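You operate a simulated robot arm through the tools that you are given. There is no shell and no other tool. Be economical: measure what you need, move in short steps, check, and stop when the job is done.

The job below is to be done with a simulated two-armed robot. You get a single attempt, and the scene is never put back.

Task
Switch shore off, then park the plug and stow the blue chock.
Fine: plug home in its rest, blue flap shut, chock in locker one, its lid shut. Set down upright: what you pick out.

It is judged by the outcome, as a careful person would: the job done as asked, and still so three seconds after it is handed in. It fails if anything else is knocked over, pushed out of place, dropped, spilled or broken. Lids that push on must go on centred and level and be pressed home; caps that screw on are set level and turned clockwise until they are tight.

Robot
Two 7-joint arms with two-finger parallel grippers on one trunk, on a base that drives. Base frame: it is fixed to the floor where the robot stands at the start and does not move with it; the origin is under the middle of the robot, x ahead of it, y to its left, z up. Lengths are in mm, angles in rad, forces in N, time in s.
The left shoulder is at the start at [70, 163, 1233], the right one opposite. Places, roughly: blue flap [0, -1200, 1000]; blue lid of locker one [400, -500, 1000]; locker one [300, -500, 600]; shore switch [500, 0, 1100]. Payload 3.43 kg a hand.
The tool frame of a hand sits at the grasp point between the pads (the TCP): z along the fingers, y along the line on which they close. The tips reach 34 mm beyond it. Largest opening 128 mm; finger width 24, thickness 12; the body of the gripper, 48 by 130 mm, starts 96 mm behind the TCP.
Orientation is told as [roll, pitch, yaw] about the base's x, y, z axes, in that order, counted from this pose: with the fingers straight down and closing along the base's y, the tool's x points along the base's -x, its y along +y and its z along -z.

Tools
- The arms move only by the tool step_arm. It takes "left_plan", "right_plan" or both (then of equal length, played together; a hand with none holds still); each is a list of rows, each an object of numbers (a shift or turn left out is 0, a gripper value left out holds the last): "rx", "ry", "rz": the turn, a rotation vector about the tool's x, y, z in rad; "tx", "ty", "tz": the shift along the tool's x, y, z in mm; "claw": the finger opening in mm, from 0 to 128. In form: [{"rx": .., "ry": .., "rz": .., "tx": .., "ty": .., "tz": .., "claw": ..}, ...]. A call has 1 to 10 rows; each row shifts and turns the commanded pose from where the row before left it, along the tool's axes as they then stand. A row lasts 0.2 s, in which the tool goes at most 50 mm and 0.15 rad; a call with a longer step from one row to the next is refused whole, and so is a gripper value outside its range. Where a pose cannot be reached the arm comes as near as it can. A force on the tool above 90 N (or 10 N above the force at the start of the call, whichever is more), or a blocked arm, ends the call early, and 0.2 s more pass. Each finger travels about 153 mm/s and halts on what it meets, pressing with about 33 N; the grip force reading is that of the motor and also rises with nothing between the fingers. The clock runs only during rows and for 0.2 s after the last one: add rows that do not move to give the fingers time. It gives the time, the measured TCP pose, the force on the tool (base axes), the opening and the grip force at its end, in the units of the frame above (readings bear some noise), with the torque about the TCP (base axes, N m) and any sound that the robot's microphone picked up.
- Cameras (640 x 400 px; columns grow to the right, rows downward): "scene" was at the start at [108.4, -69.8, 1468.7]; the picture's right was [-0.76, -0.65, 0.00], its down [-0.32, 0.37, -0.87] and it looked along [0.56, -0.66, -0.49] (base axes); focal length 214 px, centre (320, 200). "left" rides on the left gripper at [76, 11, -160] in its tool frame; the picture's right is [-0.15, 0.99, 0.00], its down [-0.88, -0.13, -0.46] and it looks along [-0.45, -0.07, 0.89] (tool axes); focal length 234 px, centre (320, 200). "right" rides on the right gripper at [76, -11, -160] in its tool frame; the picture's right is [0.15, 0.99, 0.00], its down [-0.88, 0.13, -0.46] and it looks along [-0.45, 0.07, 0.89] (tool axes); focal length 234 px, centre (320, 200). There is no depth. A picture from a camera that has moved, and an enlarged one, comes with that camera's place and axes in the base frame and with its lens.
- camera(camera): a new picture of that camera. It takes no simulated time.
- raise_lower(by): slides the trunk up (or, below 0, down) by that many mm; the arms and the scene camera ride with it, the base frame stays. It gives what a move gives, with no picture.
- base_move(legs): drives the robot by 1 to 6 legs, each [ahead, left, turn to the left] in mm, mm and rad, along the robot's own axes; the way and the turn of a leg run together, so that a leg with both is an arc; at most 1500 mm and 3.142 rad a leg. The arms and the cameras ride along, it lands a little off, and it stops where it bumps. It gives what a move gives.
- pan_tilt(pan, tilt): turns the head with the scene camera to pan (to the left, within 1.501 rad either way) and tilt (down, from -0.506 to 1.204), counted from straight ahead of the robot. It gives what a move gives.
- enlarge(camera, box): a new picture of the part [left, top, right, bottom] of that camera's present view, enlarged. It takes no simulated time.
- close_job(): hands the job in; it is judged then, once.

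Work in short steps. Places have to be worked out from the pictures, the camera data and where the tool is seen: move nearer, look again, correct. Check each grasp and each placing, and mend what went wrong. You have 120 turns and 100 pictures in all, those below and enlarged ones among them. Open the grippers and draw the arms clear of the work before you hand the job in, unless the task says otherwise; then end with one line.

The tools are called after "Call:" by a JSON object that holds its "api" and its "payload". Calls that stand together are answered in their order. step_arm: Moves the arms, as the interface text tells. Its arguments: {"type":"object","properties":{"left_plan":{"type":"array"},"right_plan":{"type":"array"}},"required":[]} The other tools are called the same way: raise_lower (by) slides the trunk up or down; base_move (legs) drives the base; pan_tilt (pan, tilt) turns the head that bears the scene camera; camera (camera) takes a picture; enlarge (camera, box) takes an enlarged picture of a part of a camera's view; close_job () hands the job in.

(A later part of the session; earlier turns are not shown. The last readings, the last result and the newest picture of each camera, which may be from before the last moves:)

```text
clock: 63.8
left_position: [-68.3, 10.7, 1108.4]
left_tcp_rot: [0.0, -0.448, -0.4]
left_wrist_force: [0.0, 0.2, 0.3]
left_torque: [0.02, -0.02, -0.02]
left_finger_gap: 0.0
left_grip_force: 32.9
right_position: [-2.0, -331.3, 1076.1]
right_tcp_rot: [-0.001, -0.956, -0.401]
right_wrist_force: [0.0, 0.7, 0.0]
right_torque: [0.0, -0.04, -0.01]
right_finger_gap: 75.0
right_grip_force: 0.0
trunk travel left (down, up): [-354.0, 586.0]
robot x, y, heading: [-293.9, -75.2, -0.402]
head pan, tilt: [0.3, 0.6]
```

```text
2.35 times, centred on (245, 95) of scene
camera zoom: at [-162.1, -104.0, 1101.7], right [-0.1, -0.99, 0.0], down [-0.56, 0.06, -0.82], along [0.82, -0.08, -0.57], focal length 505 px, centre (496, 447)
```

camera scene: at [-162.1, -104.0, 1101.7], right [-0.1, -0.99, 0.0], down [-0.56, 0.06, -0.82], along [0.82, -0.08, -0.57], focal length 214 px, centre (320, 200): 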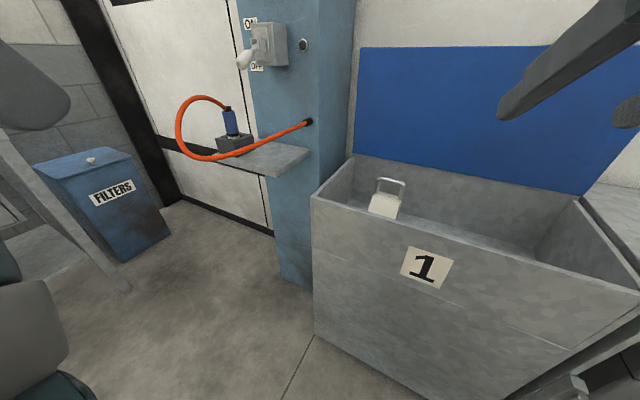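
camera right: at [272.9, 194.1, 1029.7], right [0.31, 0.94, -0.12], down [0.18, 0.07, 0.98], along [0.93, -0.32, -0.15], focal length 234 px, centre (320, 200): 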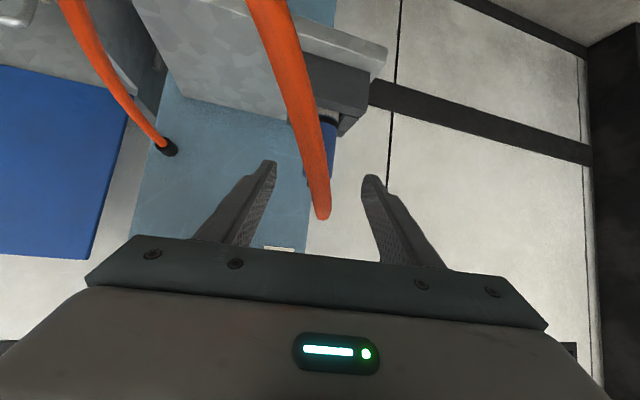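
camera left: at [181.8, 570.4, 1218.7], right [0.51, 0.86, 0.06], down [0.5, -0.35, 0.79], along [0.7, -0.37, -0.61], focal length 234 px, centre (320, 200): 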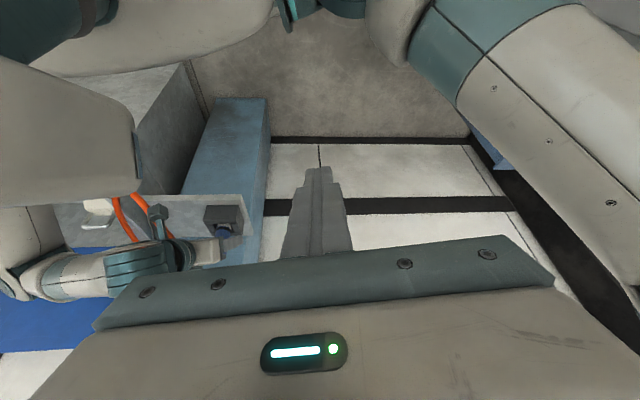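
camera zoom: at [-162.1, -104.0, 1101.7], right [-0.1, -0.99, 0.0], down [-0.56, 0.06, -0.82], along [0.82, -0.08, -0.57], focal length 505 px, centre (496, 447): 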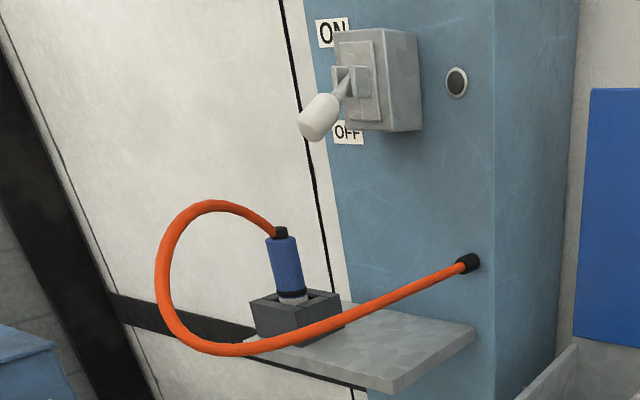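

Lever is OFF, plug seated, cable clear of locker one. Now raise the trunk and drive back to the inlet.

Call:
{"api": "raise_lower", "payload": {"by": 120}}

Call:
{"api": "base_move", "payload": {"legs": [[0, -717, 0], [100, 0, 0]]}}

Call:
{"api": "pan_tilt", "payload": {"pan": -0.1, "tilt": 0.6}}

Call:
{"api": "camera", "payload": {"camera": "scene"}}

Call:
{"api": "camera", "payload": {"camera": "right"}}

```text
clock: 65.3
left_position: [-67.1, 10.8, 1229.1]
left_tcp_rot: [0.0, -0.448, -0.399]
left_wrist_force: [0.9, 0.7, -0.2]
left_torque: [0.03, -0.01, -0.02]
left_finger_gap: 0.1
left_grip_force: 32.9
right_position: [-3.0, -331.0, 1196.3]
right_tcp_rot: [0.001, -0.953, -0.402]
right_wrist_force: [0.2, -0.2, 0.3]
right_torque: [-0.02, 0.04, -0.05]
right_finger_gap: 75.0
right_grip_force: 0.1
trunk travel left (down, up): [-474.0, 466.0]
robot x, y, heading: [-297.2, -75.0, -0.399]
head pan, tilt: [0.3, 0.6]
```

```text
clock: 70.0
left_position: [-262.1, -679.3, 1227.7]
left_tcp_rot: [0.002, -0.442, -0.399]
left_wrist_force: [0.0, 0.0, 0.4]
left_torque: [0.04, 0.02, 0.0]
left_finger_gap: 0.4
left_grip_force: 32.2
right_position: [-198.6, -1021.7, 1193.6]
right_tcp_rot: [0.0, -0.951, -0.402]
right_wrist_force: [0.5, -0.4, 0.1]
right_torque: [-0.03, 0.02, 0.01]
right_finger_gap: 75.0
right_grip_force: 0.1
trunk travel left (down, up): [-474.0, 466.0]
robot x, y, heading: [-491.3, -762.4, -0.399]
head pan, tilt: [0.3, 0.6]
stopped in leg 2: the robot was blocked; the commanded pose is now the measured one
```

```text
clock: 70.9
left_position: [-263.8, -679.8, 1230.2]
left_tcp_rot: [0.002, -0.445, -0.4]
left_wrist_force: [0.5, -0.6, 0.2]
left_torque: [-0.01, 0.01, 0.0]
left_finger_gap: 0.0
left_grip_force: 32.7
right_position: [-199.0, -1021.8, 1194.1]
right_tcp_rot: [0.0, -0.949, -0.401]
right_wrist_force: [1.0, 0.4, 0.4]
right_torque: [0.05, -0.02, 0.04]
right_finger_gap: 74.9
right_grip_force: 0.0
trunk travel left (down, up): [-474.0, 466.0]
robot x, y, heading: [-493.1, -765.3, -0.4]
head pan, tilt: [-0.099, 0.6]
```

```text
29 pictures are left
camera scene: at [-369.1, -827.1, 1221.6], right [-0.48, -0.88, 0.0], down [-0.5, 0.27, -0.82], along [0.72, -0.39, -0.57], focal length 214 px, centre (320, 200)
```

scene: 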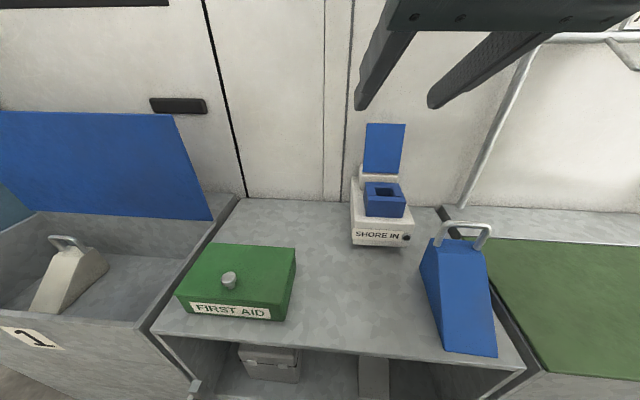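

```text
28 pictures are left
camera right: at [-363.5, -963.0, 1226.1], right [0.31, 0.94, -0.12], down [0.18, 0.07, 0.98], along [0.93, -0.32, -0.15], focal length 234 px, centre (320, 200)
```

right: 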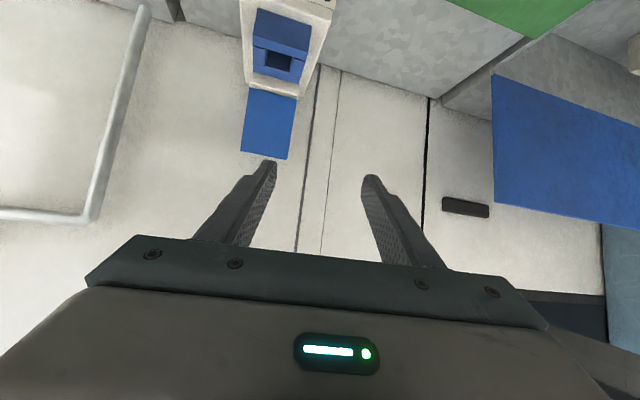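

Flap measured: hinge edge ≈(0,-1212,958), top ≈(25,-1225,1077), 94 wide, leaning back ~13°. I'll grip it by its two side edges near the top from the front; first to a pregrasp with fingers fully open.

Call:
{"api": "base_move", "payload": {"legs": [[-8, 0, 0]]}}

Call:
{"api": "step_arm", "payload": {"right_plan": [{"tx": -7.7, "ty": -16.6, "tz": 40.3, "claw": 128}, {"tx": -7.7, "ty": -16.6, "tz": 40.3}, {"tx": -7.7, "ty": -16.6, "tz": 40.3}, {"tx": -7.7, "ty": -16.6, "tz": 40.3}, {"tx": -7.7, "ty": -16.6, "tz": 40.3}, {"tx": -7.7, "ty": -16.6, "tz": 40.3}, {}]}}

Call:
{"api": "camera", "payload": {"camera": "right"}}

```text
clock: 71.7
left_position: [-270.2, -678.0, 1229.7]
left_tcp_rot: [0.002, -0.443, -0.4]
left_wrist_force: [0.5, -0.6, 1.0]
left_torque: [-0.02, 0.0, -0.02]
left_finger_gap: 0.0
left_grip_force: 32.9
right_position: [-205.0, -1018.1, 1195.3]
right_tcp_rot: [0.0, -0.951, -0.401]
right_wrist_force: [-0.5, -0.6, -0.5]
right_torque: [0.01, 0.01, -0.02]
right_finger_gap: 75.0
right_grip_force: 0.1
trunk travel left (down, up): [-474.0, 466.0]
robot x, y, heading: [-502.1, -760.5, -0.397]
head pan, tilt: [-0.099, 0.6]
```

```text
clock: 73.2
left_position: [-272.0, -675.3, 1229.1]
left_tcp_rot: [0.0, -0.446, -0.4]
left_wrist_force: [-0.6, 0.1, 0.3]
left_torque: [-0.08, 0.03, 0.0]
left_finger_gap: 0.1
left_grip_force: 32.9
right_position: [-40.7, -1198.1, 1092.6]
right_tcp_rot: [-0.001, -0.952, -0.4]
right_wrist_force: [0.1, 1.1, -0.3]
right_torque: [0.01, 0.03, -0.06]
right_finger_gap: 128.0
right_grip_force: 0.0
trunk travel left (down, up): [-474.0, 466.0]
robot x, y, heading: [-501.9, -761.9, -0.403]
head pan, tilt: [-0.099, 0.6]
```

```text
27 pictures are left
camera right: at [-205.4, -1139.1, 1123.7], right [0.31, 0.94, -0.12], down [0.18, 0.07, 0.98], along [0.93, -0.32, -0.15], focal length 234 px, centre (320, 200)
```

right: 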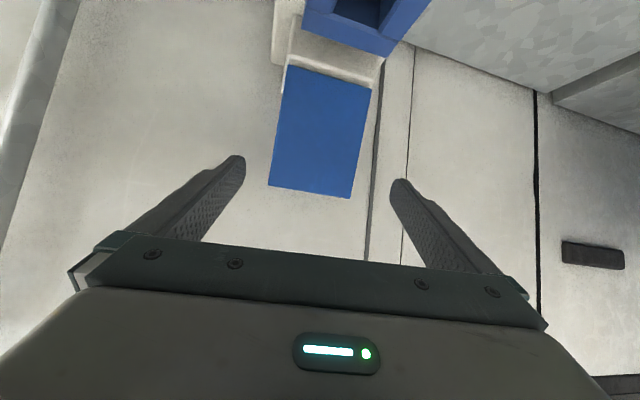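

Flap is centred between the fingers. Go in 58 mm and close on its edges.

Call:
{"api": "step_arm", "payload": {"right_plan": [{"tz": 30}, {"tz": 28}, {}]}}

Call:
{"api": "camera", "payload": {"camera": "right"}}

```text
clock: 74.0
left_position: [-271.5, -677.0, 1228.8]
left_tcp_rot: [0.001, -0.446, -0.401]
left_wrist_force: [-0.1, -0.5, -0.4]
left_torque: [-0.02, 0.0, 0.01]
left_finger_gap: 0.1
left_grip_force: 33.4
right_position: [4.1, -1215.6, 1059.6]
right_tcp_rot: [0.002, -0.951, -0.4]
right_wrist_force: [-0.2, -0.4, -1.2]
right_torque: [0.0, -0.03, -0.01]
right_finger_gap: 127.7
right_grip_force: 0.0
trunk travel left (down, up): [-474.0, 466.0]
robot x, y, heading: [-497.8, -760.3, -0.402]
head pan, tilt: [-0.099, 0.6]
```

```text
26 pictures are left
camera right: at [-160.8, -1157.7, 1089.8], right [0.31, 0.94, -0.12], down [0.18, 0.07, 0.98], along [0.93, -0.33, -0.15], focal length 234 px, centre (320, 200)
```

right: 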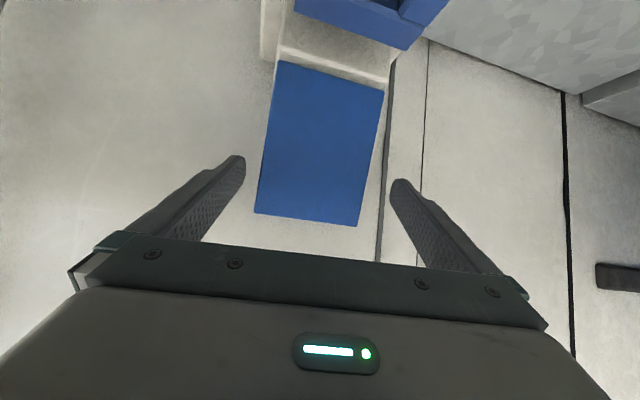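

Flap plane is about at the tips; go 14 mm further and close.

Call:
{"api": "step_arm", "payload": {"right_plan": [{"tz": 14}, {}, {"claw": 80}, {}, {}]}}

Call:
{"api": "camera", "payload": {"camera": "right"}}

```text
clock: 75.2
left_position: [-271.3, -679.2, 1229.4]
left_tcp_rot: [0.004, -0.446, -0.401]
left_wrist_force: [0.5, 0.3, 0.8]
left_torque: [-0.03, 0.0, -0.02]
left_finger_gap: 0.0
left_grip_force: 33.0
right_position: [12.8, -1225.5, 1051.3]
right_tcp_rot: [0.008, -0.952, -0.409]
right_wrist_force: [-4.5, -13.9, 3.5]
right_torque: [0.84, -0.94, -1.02]
right_finger_gap: 96.2
right_grip_force: 45.0
trunk travel left (down, up): [-474.0, 466.0]
robot x, y, heading: [-499.6, -761.9, -0.4]
head pan, tilt: [-0.099, 0.6]
```

```text
25 pictures are left
camera right: at [-151.7, -1164.7, 1081.5], right [0.31, 0.94, -0.12], down [0.18, 0.06, 0.98], along [0.93, -0.33, -0.15], focal length 234 px, centre (320, 200)
```

right: 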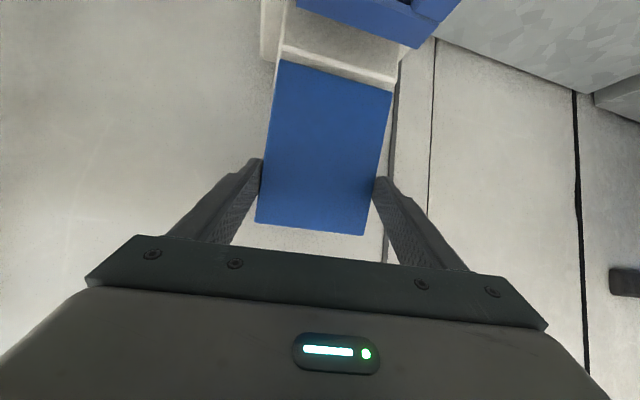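

Gripped by its edges (96 mm). Now swing it forward along the hinge arc.

Call:
{"api": "step_arm", "payload": {"right_plan": [{"tx": 10.3, "tz": -15.4}, {"tx": 10.3, "tz": -15.4}, {"tx": 13.3, "tz": -9.3}, {"tx": 13.3, "tz": -9.3}, {"tx": 15.6, "tz": -4.3}, {"tx": 15.6, "tz": -4.3}, {}]}}

Call:
{"api": "camera", "payload": {"camera": "right"}}

```text
clock: 76.8
left_position: [-272.5, -676.6, 1229.6]
left_tcp_rot: [0.001, -0.446, -0.4]
left_wrist_force: [0.7, -0.4, 0.0]
left_torque: [-0.03, 0.0, 0.0]
left_finger_gap: 0.2
left_grip_force: 33.1
right_position: [-72.8, -1185.1, 1019.7]
right_tcp_rot: [0.001, -0.951, -0.404]
right_wrist_force: [-0.4, 1.1, -0.1]
right_torque: [-0.02, 0.01, 0.05]
right_finger_gap: 80.2
right_grip_force: 0.0
trunk travel left (down, up): [-474.0, 466.0]
robot x, y, heading: [-498.5, -760.0, -0.401]
head pan, tilt: [-0.099, 0.6]
```

```text
24 pictures are left
camera right: at [-236.5, -1125.8, 1050.9], right [0.31, 0.94, -0.12], down [0.18, 0.06, 0.98], along [0.93, -0.33, -0.15], focal length 234 px, centre (320, 200)
```

right: 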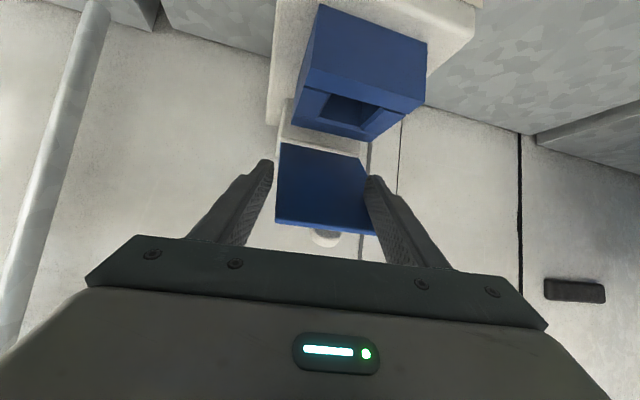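

The fingers slipped off its edges, but the flap seems to have tilted. Checking with the scene camera.

Call:
{"api": "enlarge", "payload": {"camera": "scene", "box": [300, 60, 500, 260]}}

```text
2.00 times, centred on (400, 160) of scene
camera zoom: at [-377.1, -824.3, 1221.7], right [-0.48, -0.88, 0.0], down [-0.5, 0.27, -0.83], along [0.72, -0.4, -0.56], focal length 429 px, centre (160, 280)
```

zoom: 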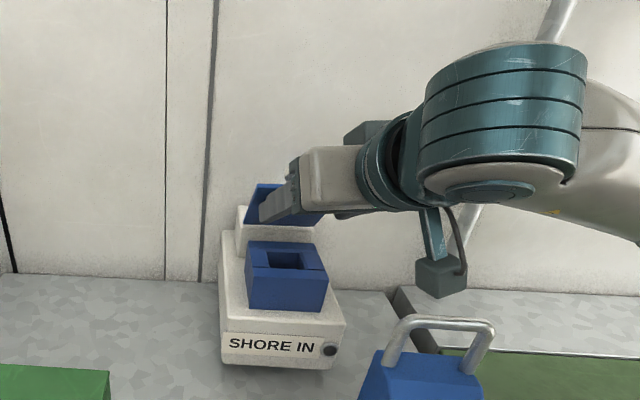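

The flap seems to be leaning on the fingertips now. I withdraw the fingers toward me so it comes down.

Call:
{"api": "step_arm", "payload": {"right_plan": [{"tx": 13, "tz": -18.4}, {"tx": 13, "tz": -18.4}, {"tx": 13, "tz": -18.4}, {"tx": 13, "tz": -18.4}, {}, {}]}}

Call:
{"api": "camera", "payload": {"camera": "right"}}

```text
clock: 78.2
left_position: [-271.1, -675.9, 1229.3]
left_tcp_rot: [0.001, -0.444, -0.399]
left_wrist_force: [0.1, 0.8, -0.7]
left_torque: [0.0, 0.01, -0.01]
left_finger_gap: 0.0
left_grip_force: 33.4
right_position: [-118.0, -1161.2, 1049.1]
right_tcp_rot: [-0.002, -0.949, -0.401]
right_wrist_force: [0.1, -1.0, -0.3]
right_torque: [-0.01, -0.02, -0.01]
right_finger_gap: 79.8
right_grip_force: 0.1
right hand out of reach, approached as far as the arm can: row 2, 3, 4
trunk travel left (down, up): [-474.0, 466.0]
robot x, y, heading: [-495.1, -762.0, -0.403]
head pan, tilt: [-0.099, 0.6]
```

```text
22 pictures are left
camera right: at [-282.8, -1102.4, 1080.1], right [0.31, 0.94, -0.12], down [0.18, 0.07, 0.98], along [0.93, -0.33, -0.15], focal length 234 px, centre (320, 200)
```

right: 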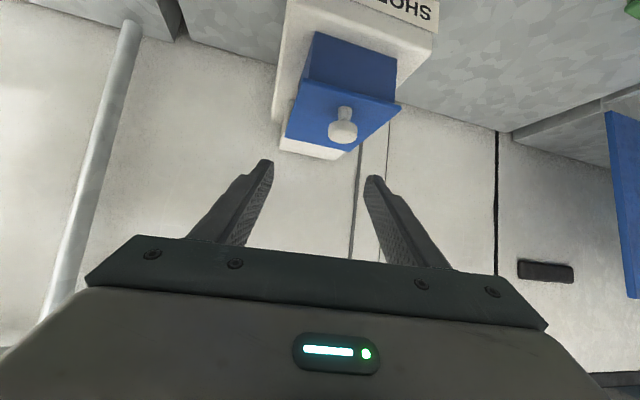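

The flap has swung down over the inlet. Verify closeness in the scene camera.

Call:
{"api": "enlarge", "payload": {"camera": "scene", "box": [320, 100, 500, 250]}}

```text
2.67 times, centred on (410, 175) of scene
camera zoom: at [-376.9, -823.9, 1221.7], right [-0.48, -0.88, 0.0], down [-0.5, 0.27, -0.83], along [0.72, -0.4, -0.56], focal length 572 px, centre (80, 267)
```

zoom: 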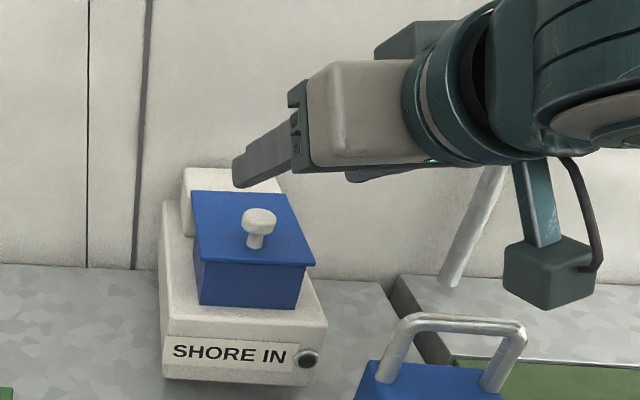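

Flap is shut flat. Next the chock: I lift the right hand away and turn it to point down for a look from above.

Call:
{"api": "step_arm", "payload": {"right_plan": [{"tx": -7, "tz": -42}, {"tx": -7, "tz": -42}, {"tx": -7, "tz": -42}, {"tx": -7, "tz": -42}, {"tx": -7, "tz": -42}, {}]}}

Call:
{"api": "step_arm", "payload": {"right_plan": [{"ry": 0.15}, {"ry": 0.15}, {"ry": 0.15}, {"ry": 0.15}, {"ry": 0.15}, {"ry": 0.15}, {"ry": 0.05}, {}]}}

Call:
{"api": "camera", "payload": {"camera": "right"}}

```text
clock: 79.7
left_position: [-270.2, -677.0, 1229.8]
left_tcp_rot: [0.003, -0.445, -0.4]
left_wrist_force: [-0.3, -0.7, 0.4]
left_torque: [0.04, 0.01, -0.03]
left_finger_gap: 0.0
left_grip_force: 32.8
right_position: [-255.2, -1102.3, 1198.8]
right_tcp_rot: [0.0, -0.951, -0.401]
right_wrist_force: [0.0, -1.1, -0.5]
right_torque: [0.04, 0.03, 0.01]
right_finger_gap: 79.7
right_grip_force: 0.1
trunk travel left (down, up): [-474.0, 466.0]
robot x, y, heading: [-499.0, -759.7, -0.408]
head pan, tilt: [-0.099, 0.6]
```

```text
clock: 81.5
left_position: [-272.0, -675.8, 1229.0]
left_tcp_rot: [0.001, -0.446, -0.4]
left_wrist_force: [0.3, 0.7, -0.2]
left_torque: [0.01, 0.04, 0.03]
left_finger_gap: 0.0
left_grip_force: 33.2
right_position: [-256.0, -1101.7, 1199.5]
right_tcp_rot: [0.001, -0.002, -0.402]
right_wrist_force: [-0.5, 0.1, -0.4]
right_torque: [-0.01, 0.02, -0.02]
right_finger_gap: 80.1
right_grip_force: 0.1
trunk travel left (down, up): [-474.0, 466.0]
robot x, y, heading: [-503.3, -758.9, -0.396]
head pan, tilt: [-0.099, 0.6]
```

```text
20 pictures are left
camera right: at [-330.6, -1081.9, 1358.8], right [0.25, 0.97, 0.0], down [0.86, -0.22, 0.46], along [0.44, -0.12, -0.89], focal length 234 px, centre (320, 200)
```

right: 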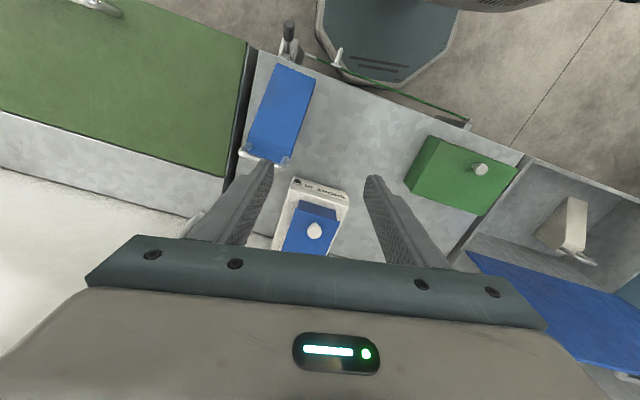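

Chock: front edge ≈(-360,-1118), handle ≈(-233,-1220), yaw ≈ -0.6, width ~80. I move over its tall end, yaw the hand to -0.6 and come down partway to look.

Call:
{"api": "step_arm", "payload": {"right_plan": [{"tx": -14.6, "ty": -31.1, "claw": 120}, {"tx": -14.6, "ty": -31.1}, {"tx": -14.6, "ty": -31.1}, {"rz": 0.1}, {"rz": 0.1}, {"tz": 45}, {"tz": 45}, {"tz": 30}, {}]}}

Call:
{"api": "camera", "payload": {"camera": "right"}}

```text
clock: 83.5
left_position: [-273.9, -676.9, 1228.8]
left_tcp_rot: [-0.001, -0.446, -0.402]
left_wrist_force: [-0.8, -1.0, 0.1]
left_torque: [0.01, -0.02, -0.01]
left_finger_gap: 0.0
left_grip_force: 32.8
right_position: [-253.0, -1204.5, 1079.6]
right_tcp_rot: [0.0, -0.004, -0.602]
right_wrist_force: [0.1, -0.8, -0.2]
right_torque: [-0.01, -0.02, 0.01]
right_finger_gap: 120.1
right_grip_force: 0.0
trunk travel left (down, up): [-474.0, 466.0]
robot x, y, heading: [-495.4, -763.3, -0.405]
head pan, tilt: [-0.099, 0.6]
```

```text
19 pictures are left
camera right: at [-321.4, -1170.1, 1238.8], right [0.44, 0.9, 0.0], down [0.8, -0.39, 0.46], along [0.41, -0.2, -0.89], focal length 234 px, centre (320, 200)
```

right: 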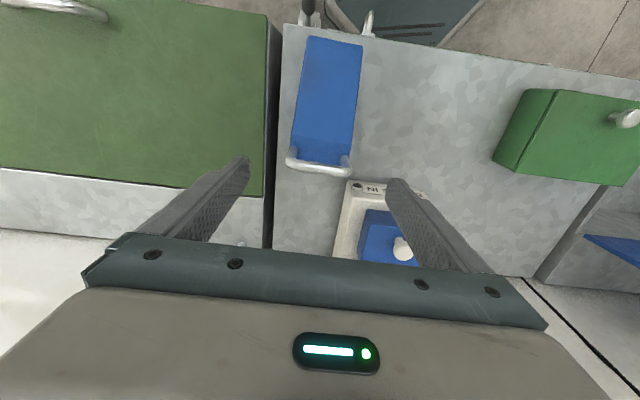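

Hand is centred over the chock; shift 4 mm left, 12 mm toward its front, go down to z≈905 and close on the body.

Call:
{"api": "step_arm", "payload": {"right_plan": [{"tx": 12, "ty": 4, "claw": 110}, {"tz": 44}, {"tz": 44}, {"tz": 43}, {"tz": 43}, {}]}}

Call:
{"api": "camera", "payload": {"camera": "right"}}

```text
clock: 84.8
left_position: [-273.1, -675.6, 1228.9]
left_tcp_rot: [0.001, -0.449, -0.399]
left_wrist_force: [0.2, 0.6, 0.4]
left_torque: [0.04, 0.0, -0.05]
left_finger_gap: 0.1
left_grip_force: 33.3
right_position: [-259.0, -1196.4, 906.0]
right_tcp_rot: [0.001, -0.003, -0.601]
right_wrist_force: [0.1, -0.4, -0.1]
right_torque: [0.01, -0.01, -0.01]
right_finger_gap: 109.9
right_grip_force: 0.1
trunk travel left (down, up): [-474.0, 466.0]
robot x, y, heading: [-500.1, -758.8, -0.404]
head pan, tilt: [-0.099, 0.6]
```

```text
18 pictures are left
camera right: at [-328.1, -1160.8, 1065.5], right [0.44, 0.9, 0.0], down [0.8, -0.39, 0.46], along [0.41, -0.2, -0.89], focal length 234 px, centre (320, 200)
```

right: 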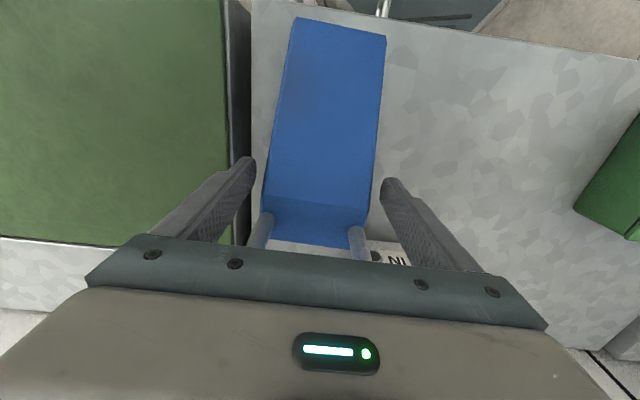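

Fingers straddle the body just before the handle. Close and lift a little.

Call:
{"api": "step_arm", "payload": {"right_plan": [{"claw": 60}, {}, {}, {"tz": -20}, {"tz": -30}, {}]}}

Call:
{"api": "camera", "payload": {"camera": "right"}}

```text
clock: 86.2
left_position: [-270.3, -678.3, 1227.9]
left_tcp_rot: [0.002, -0.444, -0.401]
left_wrist_force: [0.6, 0.0, 0.0]
left_torque: [0.0, -0.02, -0.01]
left_finger_gap: 0.0
left_grip_force: 33.2
right_position: [-258.4, -1196.5, 956.3]
right_tcp_rot: [0.002, 0.0, -0.603]
right_wrist_force: [0.7, 0.3, -8.1]
right_torque: [-0.01, -0.03, 0.02]
right_finger_gap: 90.3
right_grip_force: 33.1
trunk travel left (down, up): [-474.0, 466.0]
robot x, y, heading: [-500.0, -762.1, -0.402]
head pan, tilt: [-0.099, 0.6]
```

```text
17 pictures are left
camera right: at [-328.0, -1161.7, 1114.9], right [0.44, 0.9, 0.0], down [0.8, -0.39, 0.46], along [0.41, -0.2, -0.89], focal length 234 px, centre (320, 200)
```

right: 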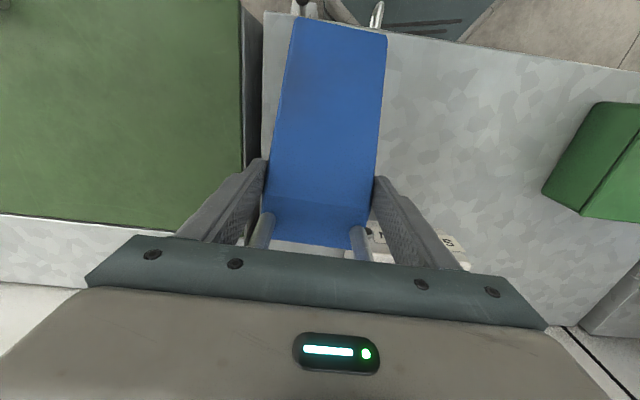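

Chock is held firmly (8 N). Raise, square it to the lockers, back off and drive left to locker one.

Call:
{"api": "step_arm", "payload": {"right_plan": [{"tz": -40}, {"tz": -40}, {"tz": -40}, {"rz": -0.1}, {"rz": -0.1}, {}]}}

Call:
{"api": "base_move", "payload": {"legs": [[-60, 0, 0], [0, 733, 0], [110, 0, 0]]}}

Call:
{"api": "pan_tilt", "payload": {"pan": -0.25, "tilt": 0.8}}

Call:
{"api": "camera", "payload": {"camera": "scene"}}

Call:
{"api": "camera", "payload": {"camera": "right"}}

```text
clock: 87.7
left_position: [-269.8, -677.3, 1229.7]
left_tcp_rot: [0.001, -0.446, -0.4]
left_wrist_force: [0.2, -0.4, -0.4]
left_torque: [0.02, 0.0, -0.04]
left_finger_gap: 0.0
left_grip_force: 32.8
right_position: [-258.8, -1195.3, 1075.5]
right_tcp_rot: [0.0, -0.001, -0.401]
right_wrist_force: [0.1, 0.5, -7.0]
right_torque: [-0.01, -0.09, 0.01]
right_finger_gap: 90.2
right_grip_force: 32.6
trunk travel left (down, up): [-474.0, 466.0]
robot x, y, heading: [-501.7, -761.4, -0.399]
head pan, tilt: [-0.099, 0.6]
```

```text
clock: 93.0
left_position: [62.9, -18.1, 1228.8]
left_tcp_rot: [0.002, -0.446, -0.403]
left_wrist_force: [-0.1, 0.5, 0.6]
left_torque: [-0.01, 0.06, 0.02]
left_finger_gap: 0.0
left_grip_force: 33.2
right_position: [74.0, -536.6, 1075.3]
right_tcp_rot: [0.0, -0.002, -0.408]
right_wrist_force: [0.1, 0.1, -7.8]
right_torque: [-0.05, -0.03, 0.03]
right_finger_gap: 89.8
right_grip_force: 33.1
trunk travel left (down, up): [-474.0, 466.0]
robot x, y, heading: [-165.4, -99.1, -0.405]
head pan, tilt: [-0.099, 0.6]
```

```text
clock: 93.8
left_position: [63.1, -16.6, 1230.2]
left_tcp_rot: [0.001, -0.445, -0.405]
left_wrist_force: [0.2, -0.2, -0.2]
left_torque: [0.06, -0.01, 0.03]
left_finger_gap: 0.1
left_grip_force: 32.9
right_position: [72.2, -536.4, 1075.0]
right_tcp_rot: [-0.001, -0.002, -0.406]
right_wrist_force: [0.5, -0.1, -8.4]
right_torque: [-0.02, -0.08, 0.04]
right_finger_gap: 90.0
right_grip_force: 32.9
trunk travel left (down, up): [-474.0, 466.0]
robot x, y, heading: [-165.6, -100.5, -0.404]
head pan, tilt: [-0.25, 0.799]
```

```text
16 pictures are left
camera scene: at [-56.6, -170.9, 1204.8], right [-0.61, -0.79, 0.0], down [-0.57, 0.44, -0.7], along [0.55, -0.42, -0.72], focal length 214 px, centre (320, 200)
```

scene: 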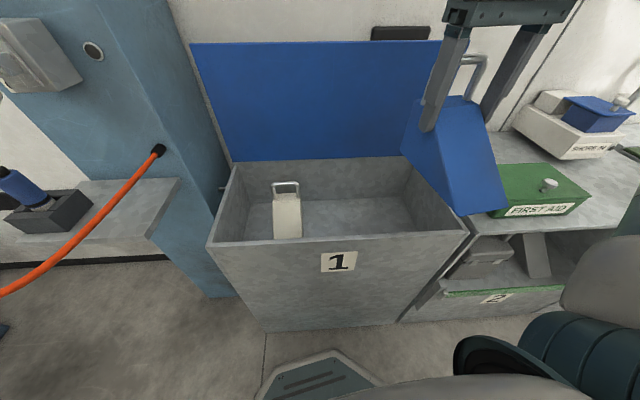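

```text
15 pictures are left
camera right: at [-1.7, -515.5, 1234.4], right [0.26, 0.97, 0.0], down [0.86, -0.23, 0.46], along [0.44, -0.12, -0.89], focal length 234 px, centre (320, 200)
```

right: 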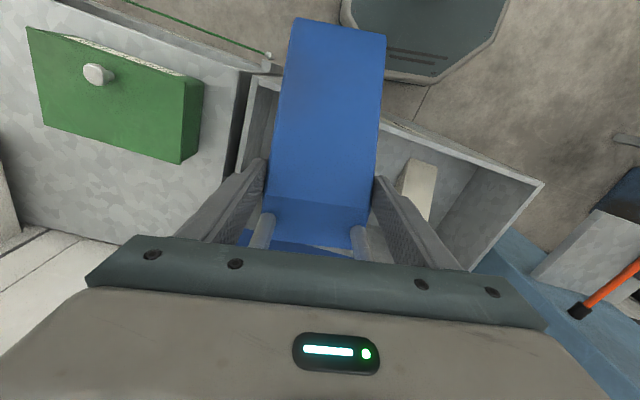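

Locker one measured: rim z≈795, centre ≈(259,-452), yaw ≈ -0.6, about 570×305. White chock is left of centre, so blue goes right of centre. I turn the base to -0.6 and go 60 closer.

Call:
{"api": "base_move", "payload": {"legs": [[0, 0, -0.2], [60, 0, 0]]}}

Call:
{"api": "step_arm", "payload": {"right_plan": [{"tx": -35, "ty": 35}, {"tx": -35, "ty": 35}, {"tx": -35, "ty": 35}, {"tx": -35, "ty": 35}, {}]}}

```text
clock: 95.5
left_position: [125.5, -99.6, 1229.8]
left_tcp_rot: [0.002, -0.444, -0.603]
left_wrist_force: [0.0, -0.3, -0.5]
left_torque: [0.05, 0.02, 0.0]
left_finger_gap: 0.2
left_grip_force: 33.1
right_position: [30.6, -610.2, 1075.2]
right_tcp_rot: [-0.001, -0.001, -0.605]
right_wrist_force: [0.4, -0.9, -7.4]
right_torque: [-0.02, -0.03, 0.03]
right_finger_gap: 89.8
right_grip_force: 33.2
trunk travel left (down, up): [-474.0, 466.0]
robot x, y, heading: [-116.1, -133.5, -0.602]
head pan, tilt: [-0.25, 0.799]
```

```text
clock: 96.7
left_position: [123.8, -99.1, 1230.0]
left_tcp_rot: [0.003, -0.444, -0.602]
left_wrist_force: [-0.5, 0.9, 0.8]
left_torque: [0.03, -0.01, 0.04]
left_finger_gap: 0.0
left_grip_force: 33.0
right_position: [226.2, -574.7, 1075.5]
right_tcp_rot: [0.0, -0.003, -0.607]
right_wrist_force: [-1.1, 0.7, -7.6]
right_torque: [-0.04, -0.05, -0.03]
right_finger_gap: 89.8
right_grip_force: 32.7
trunk travel left (down, up): [-474.0, 466.0]
robot x, y, heading: [-116.5, -134.2, -0.607]
head pan, tilt: [-0.25, 0.799]
```

Lower 130 mm and look before entering the locker.

Call:
{"api": "raise_lower", "payload": {"by": -130}}

Call:
{"api": "camera", "payload": {"camera": "scene"}}

Call:
{"api": "camera", "payload": {"camera": "right"}}

```text
clock: 98.2
left_position: [125.0, -99.6, 1100.0]
left_tcp_rot: [0.001, -0.444, -0.604]
left_wrist_force: [0.3, 0.7, 0.2]
left_torque: [0.01, -0.03, 0.0]
left_finger_gap: 0.2
left_grip_force: 32.7
right_position: [227.8, -573.6, 945.4]
right_tcp_rot: [0.001, -0.003, -0.606]
right_wrist_force: [0.9, -0.2, -7.1]
right_torque: [-0.03, -0.05, 0.0]
right_finger_gap: 89.9
right_grip_force: 33.5
trunk travel left (down, up): [-344.0, 596.0]
robot x, y, heading: [-113.2, -137.9, -0.605]
head pan, tilt: [-0.25, 0.799]
```

```text
14 pictures are left
camera scene: at [-22.8, -225.4, 1074.8], right [-0.75, -0.66, 0.0], down [-0.47, 0.54, -0.7], along [0.46, -0.53, -0.72], focal length 214 px, centre (320, 200)
```

scene: 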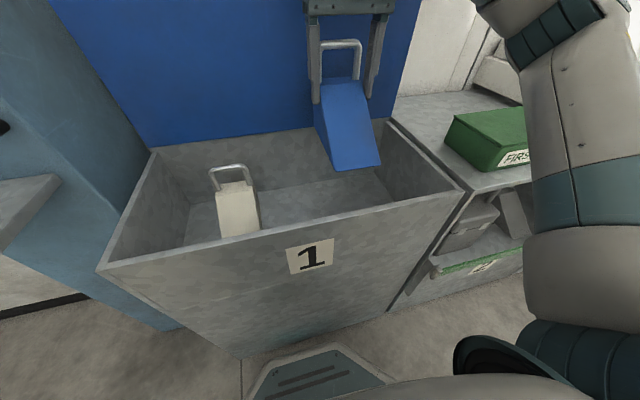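

```text
13 pictures are left
camera right: at [158.7, -539.2, 1104.0], right [0.44, 0.9, 0.0], down [0.8, -0.39, 0.46], along [0.41, -0.2, -0.89], focal length 234 px, centre (320, 200)
```

right: 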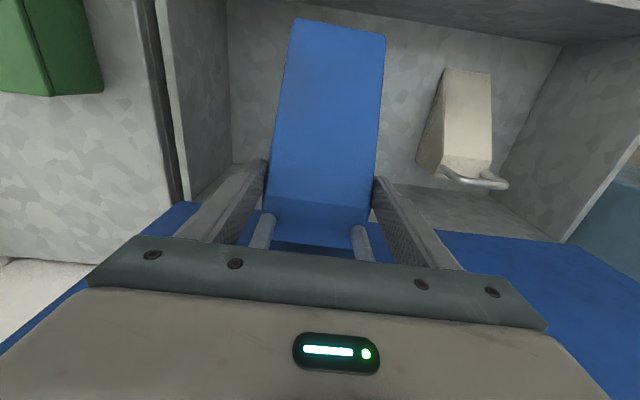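

Chock is well centred over the free right half of the locker. Lower 150, then in smaller steps watching the wrist force.

Call:
{"api": "raise_lower", "payload": {"by": -150}}

Call:
{"api": "raise_lower", "payload": {"by": -20}}

Call:
{"api": "raise_lower", "payload": {"by": -15}}

```text
clock: 100.0
left_position: [109.3, -64.2, 955.6]
left_tcp_rot: [-0.031, -0.474, -0.624]
left_wrist_force: [-2.6, 0.6, 0.4]
left_torque: [-0.01, -0.16, 0.04]
left_finger_gap: 0.0
left_grip_force: 32.7
right_position: [192.8, -541.2, 835.9]
right_tcp_rot: [-0.035, -0.062, -0.633]
right_wrist_force: [0.2, -1.6, -18.2]
right_torque: [0.94, -0.35, 0.05]
right_finger_gap: 90.2
right_grip_force: 33.0
trunk travel left (down, up): [-194.0, 746.0]
robot x, y, heading: [-135.2, -121.4, -0.644]
head pan, tilt: [-0.25, 0.799]
```

```text
clock: 100.7
left_position: [94.2, -123.2, 934.7]
left_tcp_rot: [-0.003, -0.462, -0.676]
left_wrist_force: [0.1, -1.0, -0.1]
left_torque: [0.07, 0.01, -0.03]
left_finger_gap: 0.0
left_grip_force: 32.8
right_position: [160.0, -610.9, 793.2]
right_tcp_rot: [-0.003, -0.03, -0.689]
right_wrist_force: [1.9, 1.1, -5.6]
right_torque: [0.03, 0.12, 0.04]
right_finger_gap: 89.6
right_grip_force: 33.0
trunk travel left (down, up): [-174.0, 766.0]
robot x, y, heading: [-139.2, -153.8, -0.681]
head pan, tilt: [-0.25, 0.799]
```

```text
clock: 101.3
left_position: [97.0, -125.4, 921.1]
left_tcp_rot: [-0.012, -0.465, -0.679]
left_wrist_force: [-1.5, 0.3, 0.5]
left_torque: [-0.03, -0.06, 0.03]
left_finger_gap: 0.3
left_grip_force: 32.8
right_position: [159.6, -608.8, 792.5]
right_tcp_rot: [-0.014, -0.054, -0.684]
right_wrist_force: [-0.6, 0.8, -7.9]
right_torque: [0.09, 0.05, 0.03]
right_finger_gap: 89.7
right_grip_force: 32.7
trunk travel left (down, up): [-159.0, 781.0]
robot x, y, heading: [-139.1, -162.7, -0.686]
head pan, tilt: [-0.25, 0.799]
```

Something is blocked — base is being pushed round; probably the right elbow touching the bench. Raise at once and look.

Call:
{"api": "raise_lower", "payload": {"by": 185}}

Call:
{"api": "camera", "payload": {"camera": "scene"}}

```text
clock: 103.3
left_position: [124.5, -98.6, 1099.2]
left_tcp_rot: [0.001, -0.444, -0.605]
left_wrist_force: [0.7, 0.0, -0.2]
left_torque: [-0.02, 0.03, 0.0]
left_finger_gap: 0.0
left_grip_force: 32.8
right_position: [228.0, -574.7, 944.3]
right_tcp_rot: [0.001, -0.003, -0.605]
right_wrist_force: [-0.2, 0.7, -8.1]
right_torque: [0.09, 0.11, -0.01]
right_finger_gap: 90.0
right_grip_force: 33.2
trunk travel left (down, up): [-344.0, 596.0]
robot x, y, heading: [-115.7, -136.4, -0.607]
head pan, tilt: [-0.25, 0.799]
```

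```text
12 pictures are left
camera scene: at [-22.6, -225.7, 1074.6], right [-0.75, -0.66, 0.0], down [-0.47, 0.54, -0.7], along [0.46, -0.53, -0.72], focal length 214 px, centre (320, 200)
```

scene: 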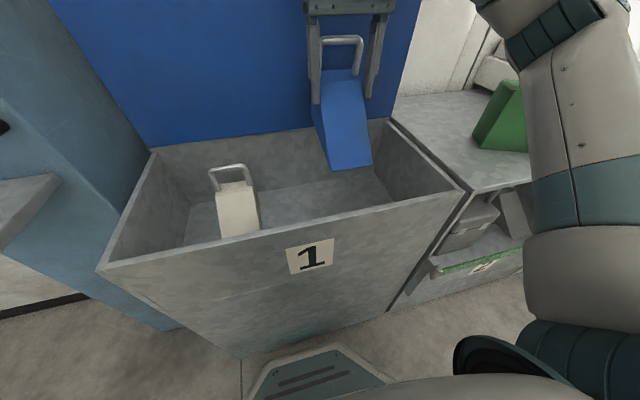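

The first-aid kit got pushed by the elbow; I'll put it right afterwards. To keep the elbow high I raise the trunk 300 and lower the hand with the arm instead.

Call:
{"api": "raise_lower", "payload": {"by": 300}}

Call:
{"api": "step_arm", "payload": {"right_plan": [{"tz": 42}, {"tz": 42}, {"tz": 42}, {"tz": 42}, {"tz": 42}, {"tz": 42}, {"tz": 42}, {}]}}

Call:
{"api": "camera", "payload": {"camera": "scene"}}

```text
clock: 106.3
left_position: [125.9, -97.8, 1399.2]
left_tcp_rot: [0.001, -0.445, -0.603]
left_wrist_force: [0.1, 0.1, -0.7]
left_torque: [0.0, 0.0, 0.0]
left_finger_gap: 0.0
left_grip_force: 33.2
right_position: [227.5, -575.6, 1245.5]
right_tcp_rot: [-0.001, -0.001, -0.604]
right_wrist_force: [0.3, -0.4, -8.5]
right_torque: [0.02, 0.08, 0.0]
right_finger_gap: 89.8
right_grip_force: 33.5
trunk travel left (down, up): [-644.0, 296.0]
robot x, y, heading: [-117.3, -136.1, -0.599]
head pan, tilt: [-0.25, 0.799]
```

```text
clock: 108.1
left_position: [125.7, -97.2, 1400.7]
left_tcp_rot: [0.002, -0.446, -0.603]
left_wrist_force: [-0.8, -0.4, -0.3]
left_torque: [-0.03, 0.0, -0.06]
left_finger_gap: 0.0
left_grip_force: 32.7
right_position: [228.7, -574.5, 949.1]
right_tcp_rot: [-0.002, -0.002, -0.605]
right_wrist_force: [0.2, -0.9, -7.4]
right_torque: [0.08, 0.07, 0.0]
right_finger_gap: 89.9
right_grip_force: 33.7
trunk travel left (down, up): [-644.0, 296.0]
robot x, y, heading: [-111.7, -134.5, -0.606]
head pan, tilt: [-0.25, 0.799]
```

```text
11 pictures are left
camera scene: at [-22.6, -225.1, 1374.8], right [-0.75, -0.66, 0.0], down [-0.47, 0.54, -0.7], along [0.46, -0.53, -0.72], focal length 214 px, centre (320, 200)
```

scene: 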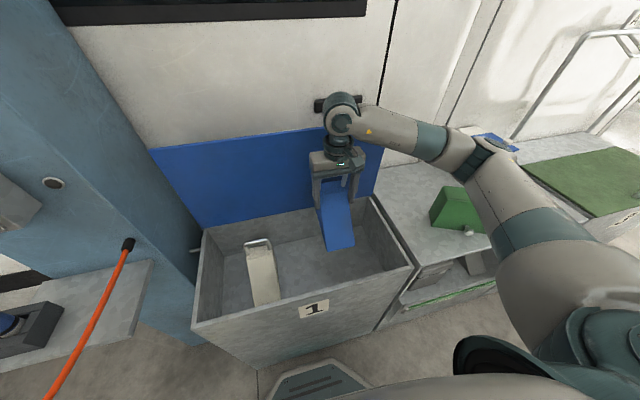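

Elbow is now high. Lower the chock into the locker with the arm.

Call:
{"api": "step_arm", "payload": {"right_plan": [{"tz": 40}, {"tz": 40}, {"tz": 40}, {"tz": 40}, {"tz": 20}, {}]}}

Call:
{"api": "step_arm", "payload": {"right_plan": [{"tz": 12}, {"tz": 12}, {}]}}

Call:
{"api": "camera", "payload": {"camera": "scene"}}

```text
clock: 109.5
left_position: [126.5, -98.7, 1399.0]
left_tcp_rot: [0.001, -0.447, -0.604]
left_wrist_force: [-0.9, -1.1, 0.6]
left_torque: [0.0, -0.02, 0.0]
left_finger_gap: 0.0
left_grip_force: 33.0
right_position: [228.3, -573.0, 769.8]
right_tcp_rot: [0.0, -0.002, -0.605]
right_wrist_force: [-0.6, -0.1, -8.1]
right_torque: [0.03, 0.07, 0.0]
right_finger_gap: 89.7
right_grip_force: 32.7
trunk travel left (down, up): [-644.0, 296.0]
robot x, y, heading: [-114.3, -136.9, -0.6]
head pan, tilt: [-0.25, 0.799]
```

```text
clock: 110.3
left_position: [125.3, -97.5, 1399.9]
left_tcp_rot: [0.001, -0.446, -0.605]
left_wrist_force: [0.4, 0.6, 0.0]
left_torque: [0.02, -0.01, 0.01]
left_finger_gap: 0.0
left_grip_force: 33.1
right_position: [229.0, -574.4, 747.7]
right_tcp_rot: [-0.001, -0.004, -0.605]
right_wrist_force: [1.5, -2.0, 1.9]
right_torque: [0.05, 0.99, 0.1]
right_finger_gap: 89.9
right_grip_force: 33.2
trunk travel left (down, up): [-644.0, 296.0]
robot x, y, heading: [-115.8, -132.9, -0.605]
head pan, tilt: [-0.25, 0.799]
```

```text
10 pictures are left
camera scene: at [-22.9, -225.2, 1374.9], right [-0.75, -0.66, 0.0], down [-0.47, 0.54, -0.7], along [0.46, -0.53, -0.72], focal length 214 px, centre (320, 200)
```

scene: 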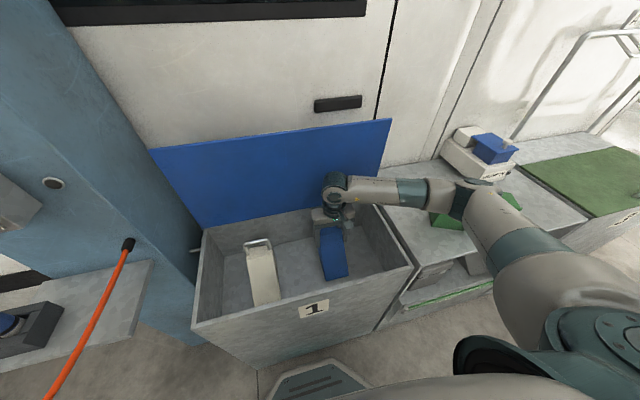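

Contact with the floor. Settle 6 mm more and release, then lift the hand straight up.

Call:
{"api": "step_arm", "payload": {"right_plan": [{"tz": 6}, {}, {"claw": 112}, {}, {}]}}

Call:
{"api": "step_arm", "payload": {"right_plan": [{"tz": -40}, {"tz": -40}, {"tz": -40}, {"tz": -40}, {"tz": -40}, {"tz": -40}, {"tz": -40}, {"tz": -40}, {"tz": -40}, {}]}}

Call:
{"api": "camera", "payload": {"camera": "scene"}}

```text
clock: 111.5
left_position: [125.4, -98.3, 1399.5]
left_tcp_rot: [0.002, -0.446, -0.604]
left_wrist_force: [-0.7, 0.4, -1.1]
left_torque: [-0.02, -0.02, -0.02]
left_finger_gap: 0.0
left_grip_force: 33.2
right_position: [228.1, -575.1, 741.1]
right_tcp_rot: [0.001, -0.001, -0.605]
right_wrist_force: [0.0, -0.2, -0.5]
right_torque: [-0.02, 0.01, -0.03]
right_finger_gap: 112.2
right_grip_force: 0.2
trunk travel left (down, up): [-644.0, 296.0]
robot x, y, heading: [-117.0, -136.6, -0.605]
head pan, tilt: [-0.25, 0.799]
```

```text
clock: 113.7
left_position: [123.9, -99.1, 1399.1]
left_tcp_rot: [0.002, -0.444, -0.604]
left_wrist_force: [0.7, -0.2, -0.8]
left_torque: [-0.01, 0.01, 0.01]
left_finger_gap: 0.0
left_grip_force: 32.9
right_position: [227.5, -572.3, 1101.8]
right_tcp_rot: [0.001, -0.002, -0.606]
right_wrist_force: [-0.1, 0.7, 0.8]
right_torque: [0.02, -0.02, -0.02]
right_finger_gap: 112.2
right_grip_force: 0.0
trunk travel left (down, up): [-644.0, 296.0]
robot x, y, heading: [-118.3, -135.8, -0.604]
head pan, tilt: [-0.25, 0.799]
```

```text
9 pictures are left
camera scene: at [-22.8, -225.7, 1374.7], right [-0.75, -0.66, 0.0], down [-0.47, 0.54, -0.7], along [0.46, -0.53, -0.72], focal length 214 px, centre (320, 200)
```

scene: 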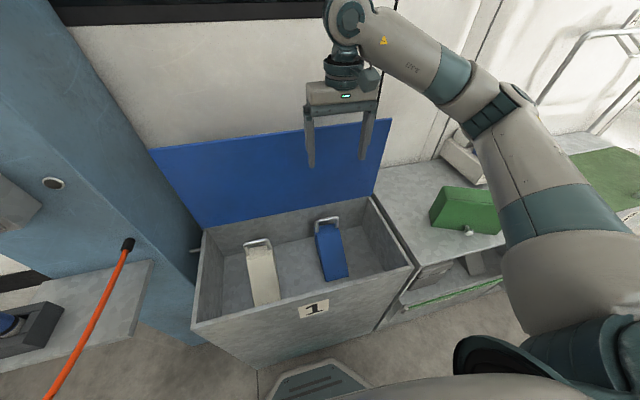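

Blue chock stands upright in locker one. Now the lid: it is nearly vertical, top edge ≈ z 1104. I lift the hand, tilt it slightly and bring the closed fingers above and behind the lid's top edge, right of centre.

Call:
{"api": "step_arm", "payload": {"right_plan": [{"tz": -50, "claw": 0}, {"tz": -50}, {"ry": -0.15}, {"ry": -0.15}, {"ry": -0.1}, {"tx": -33.6, "tz": 14.2}, {"tx": -33.6, "tz": 14.2}, {"tx": -33.6, "tz": 14.2}, {"tx": -33.6, "tz": 14.2}, {"ty": -6}]}}

Call:
{"api": "camera", "payload": {"camera": "right"}}

```text
clock: 115.9
left_position: [124.0, -98.2, 1400.4]
left_tcp_rot: [0.001, -0.445, -0.603]
left_wrist_force: [-0.3, 0.0, -1.0]
left_torque: [-0.04, -0.05, 0.0]
left_finger_gap: 0.1
left_grip_force: 33.4
right_position: [343.7, -663.5, 1201.8]
right_tcp_rot: [0.0, -0.403, -0.608]
right_wrist_force: [-1.2, 0.9, 0.2]
right_torque: [0.0, 0.0, 0.01]
right_finger_gap: 0.3
right_grip_force: 32.8
trunk travel left (down, up): [-644.0, 296.0]
robot x, y, heading: [-118.8, -139.5, -0.609]
head pan, tilt: [-0.25, 0.799]
```

```text
8 pictures are left
camera right: at [228.3, -595.7, 1319.0], right [0.45, 0.89, -0.06], down [0.59, -0.25, 0.76], along [0.67, -0.38, -0.64], focal length 234 px, centre (320, 200)
```

right: 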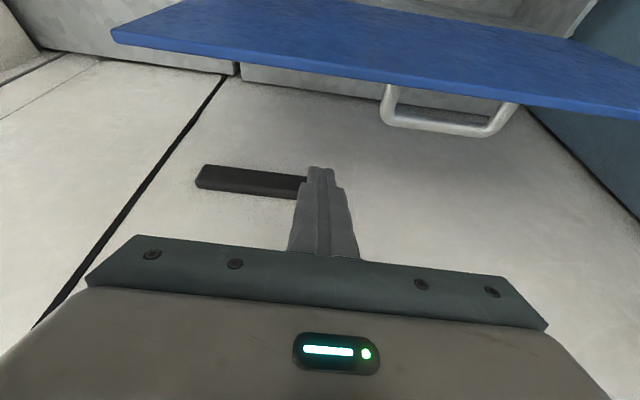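

Fingers are ~47 mm behind the lid edge and to the right of its handle. Lower behind the edge and pull forward past vertical.

Call:
{"api": "step_arm", "payload": {"right_plan": [{"tx": 13.8, "tz": -5.8}, {"tx": 11.9, "tz": 28.2}, {"tx": 11.9, "tz": 28.2}, {"tx": 11.9, "tz": 28.2}, {}]}}

Call:
{"api": "step_arm", "payload": {"right_plan": [{"tx": 18.4, "tz": -7.8}, {"tx": 18.4, "tz": -7.8}, {"tx": 18.4, "tz": -7.8}, {"tx": 18.4, "tz": -7.8}, {}]}}

Call:
{"api": "camera", "payload": {"camera": "scene"}}

```text
clock: 117.1
left_position: [124.6, -98.2, 1398.4]
left_tcp_rot: [0.001, -0.447, -0.605]
left_wrist_force: [-0.1, -0.2, -1.0]
left_torque: [0.03, 0.0, 0.02]
left_finger_gap: 0.0
left_grip_force: 33.2
right_position: [333.0, -654.2, 1108.5]
right_tcp_rot: [0.0, -0.401, -0.605]
right_wrist_force: [0.6, -0.4, 0.1]
right_torque: [-0.07, 0.01, 0.01]
right_finger_gap: 0.1
right_grip_force: 33.3
trunk travel left (down, up): [-644.0, 296.0]
robot x, y, heading: [-115.7, -139.5, -0.602]
head pan, tilt: [-0.25, 0.799]
```

```text
clock: 118.3
left_position: [126.0, -97.1, 1399.7]
left_tcp_rot: [0.002, -0.445, -0.604]
left_wrist_force: [-0.2, -0.6, -0.1]
left_torque: [0.05, 0.02, 0.0]
left_finger_gap: 0.1
left_grip_force: 33.0
right_position: [266.1, -608.0, 1108.6]
right_tcp_rot: [0.0, -0.402, -0.606]
right_wrist_force: [0.2, -0.1, -0.5]
right_torque: [-0.03, -0.03, 0.01]
right_finger_gap: 0.0
right_grip_force: 32.8
trunk travel left (down, up): [-644.0, 296.0]
robot x, y, heading: [-116.7, -137.9, -0.607]
head pan, tilt: [-0.25, 0.799]
```

```text
7 pictures are left
camera scene: at [-22.7, -225.1, 1374.8], right [-0.75, -0.66, 0.0], down [-0.47, 0.54, -0.7], along [0.46, -0.53, -0.72], focal length 214 px, centre (320, 200)
```

scene: 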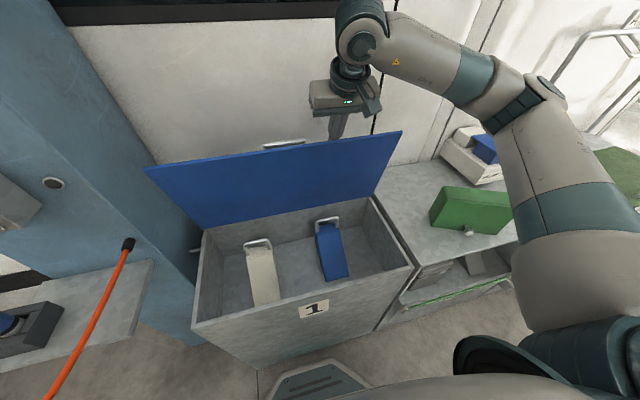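

Lid tilted forward and holds there by friction. Keep pushing it over along its arc.

Call:
{"api": "step_arm", "payload": {"right_plan": [{"tx": 45.4, "tz": -0.5}, {"tx": 45.4, "tz": -0.5}, {"tx": 47, "tz": 12.4}, {"tx": 47, "tz": 12.4}, {"tx": 31.2, "tz": 20}, {"tx": 31.2, "tz": 20}, {}]}}

Call:
{"api": "camera", "payload": {"camera": "scene"}}

```text
clock: 119.9
left_position: [124.6, -98.1, 1399.4]
left_tcp_rot: [0.002, -0.445, -0.603]
left_wrist_force: [0.6, 0.2, 0.5]
left_torque: [0.0, 0.02, 0.02]
left_finger_gap: 0.1
left_grip_force: 33.2
right_position: [176.4, -518.6, 967.5]
right_tcp_rot: [0.0, -0.399, -0.605]
right_wrist_force: [0.5, -0.4, -1.0]
right_torque: [0.01, -0.01, 0.03]
right_finger_gap: 0.0
right_grip_force: 33.8
right hand out of reach, approached as far as the arm can: row 4, 5, 6
trunk travel left (down, up): [-644.0, 296.0]
robot x, y, heading: [-119.7, -135.0, -0.606]
head pan, tilt: [-0.25, 0.799]
```

```text
6 pictures are left
camera scene: at [-23.1, -224.8, 1374.8], right [-0.75, -0.66, 0.0], down [-0.47, 0.54, -0.7], along [0.46, -0.53, -0.72], focal length 214 px, centre (320, 200)
```

scene: 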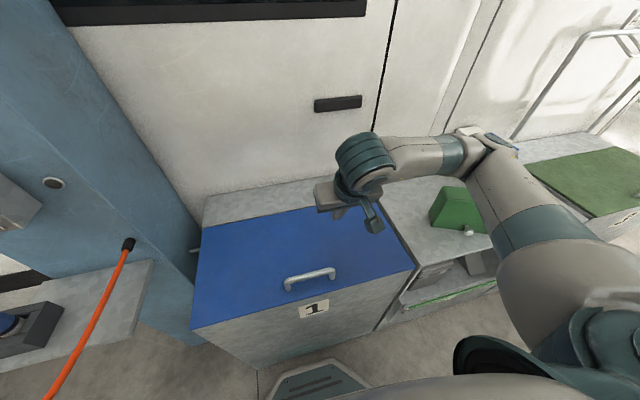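

Lid of locker one is shut. Lift the hand clear and inspect the displaced first-aid kit.

Call:
{"api": "step_arm", "payload": {"right_plan": [{"tz": -45}, {"tz": -45}, {"tz": -45}, {"tz": -45}, {"tz": -45}, {}]}}

Call:
{"api": "enlarge", "payload": {"camera": "scene", "box": [370, 130, 530, 270]}}

```text
clock: 121.3
left_position: [125.0, -98.5, 1399.7]
left_tcp_rot: [0.001, -0.447, -0.606]
left_wrist_force: [0.0, 0.2, 0.1]
left_torque: [0.0, 0.02, 0.03]
left_finger_gap: 0.1
left_grip_force: 32.7
right_position: [121.6, -473.5, 1179.3]
right_tcp_rot: [-0.001, -0.402, -0.604]
right_wrist_force: [0.2, 0.5, 0.2]
right_torque: [0.02, -0.02, 0.02]
right_finger_gap: 0.0
right_grip_force: 33.2
right hand out of reach, approached as far as the arm can: row 1, 2
trunk travel left (down, up): [-644.0, 296.0]
robot x, y, heading: [-114.1, -135.7, -0.603]
head pan, tilt: [-0.25, 0.799]
```

```text
2.86 times, centred on (450, 200) of scene
camera zoom: at [-22.6, -225.9, 1374.7], right [-0.75, -0.66, 0.0], down [-0.47, 0.54, -0.7], along [0.46, -0.53, -0.72], focal length 613 px, centre (-51, 200)
```

zoom: 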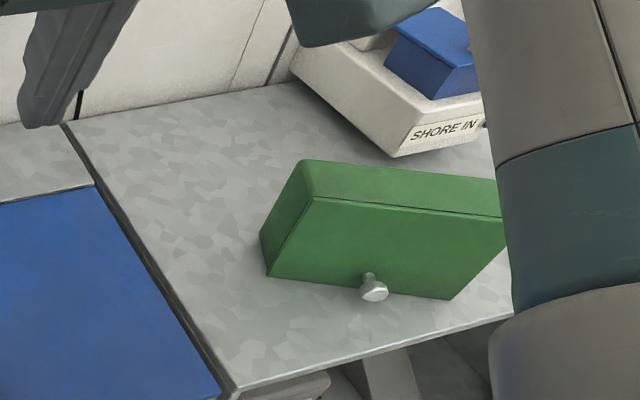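

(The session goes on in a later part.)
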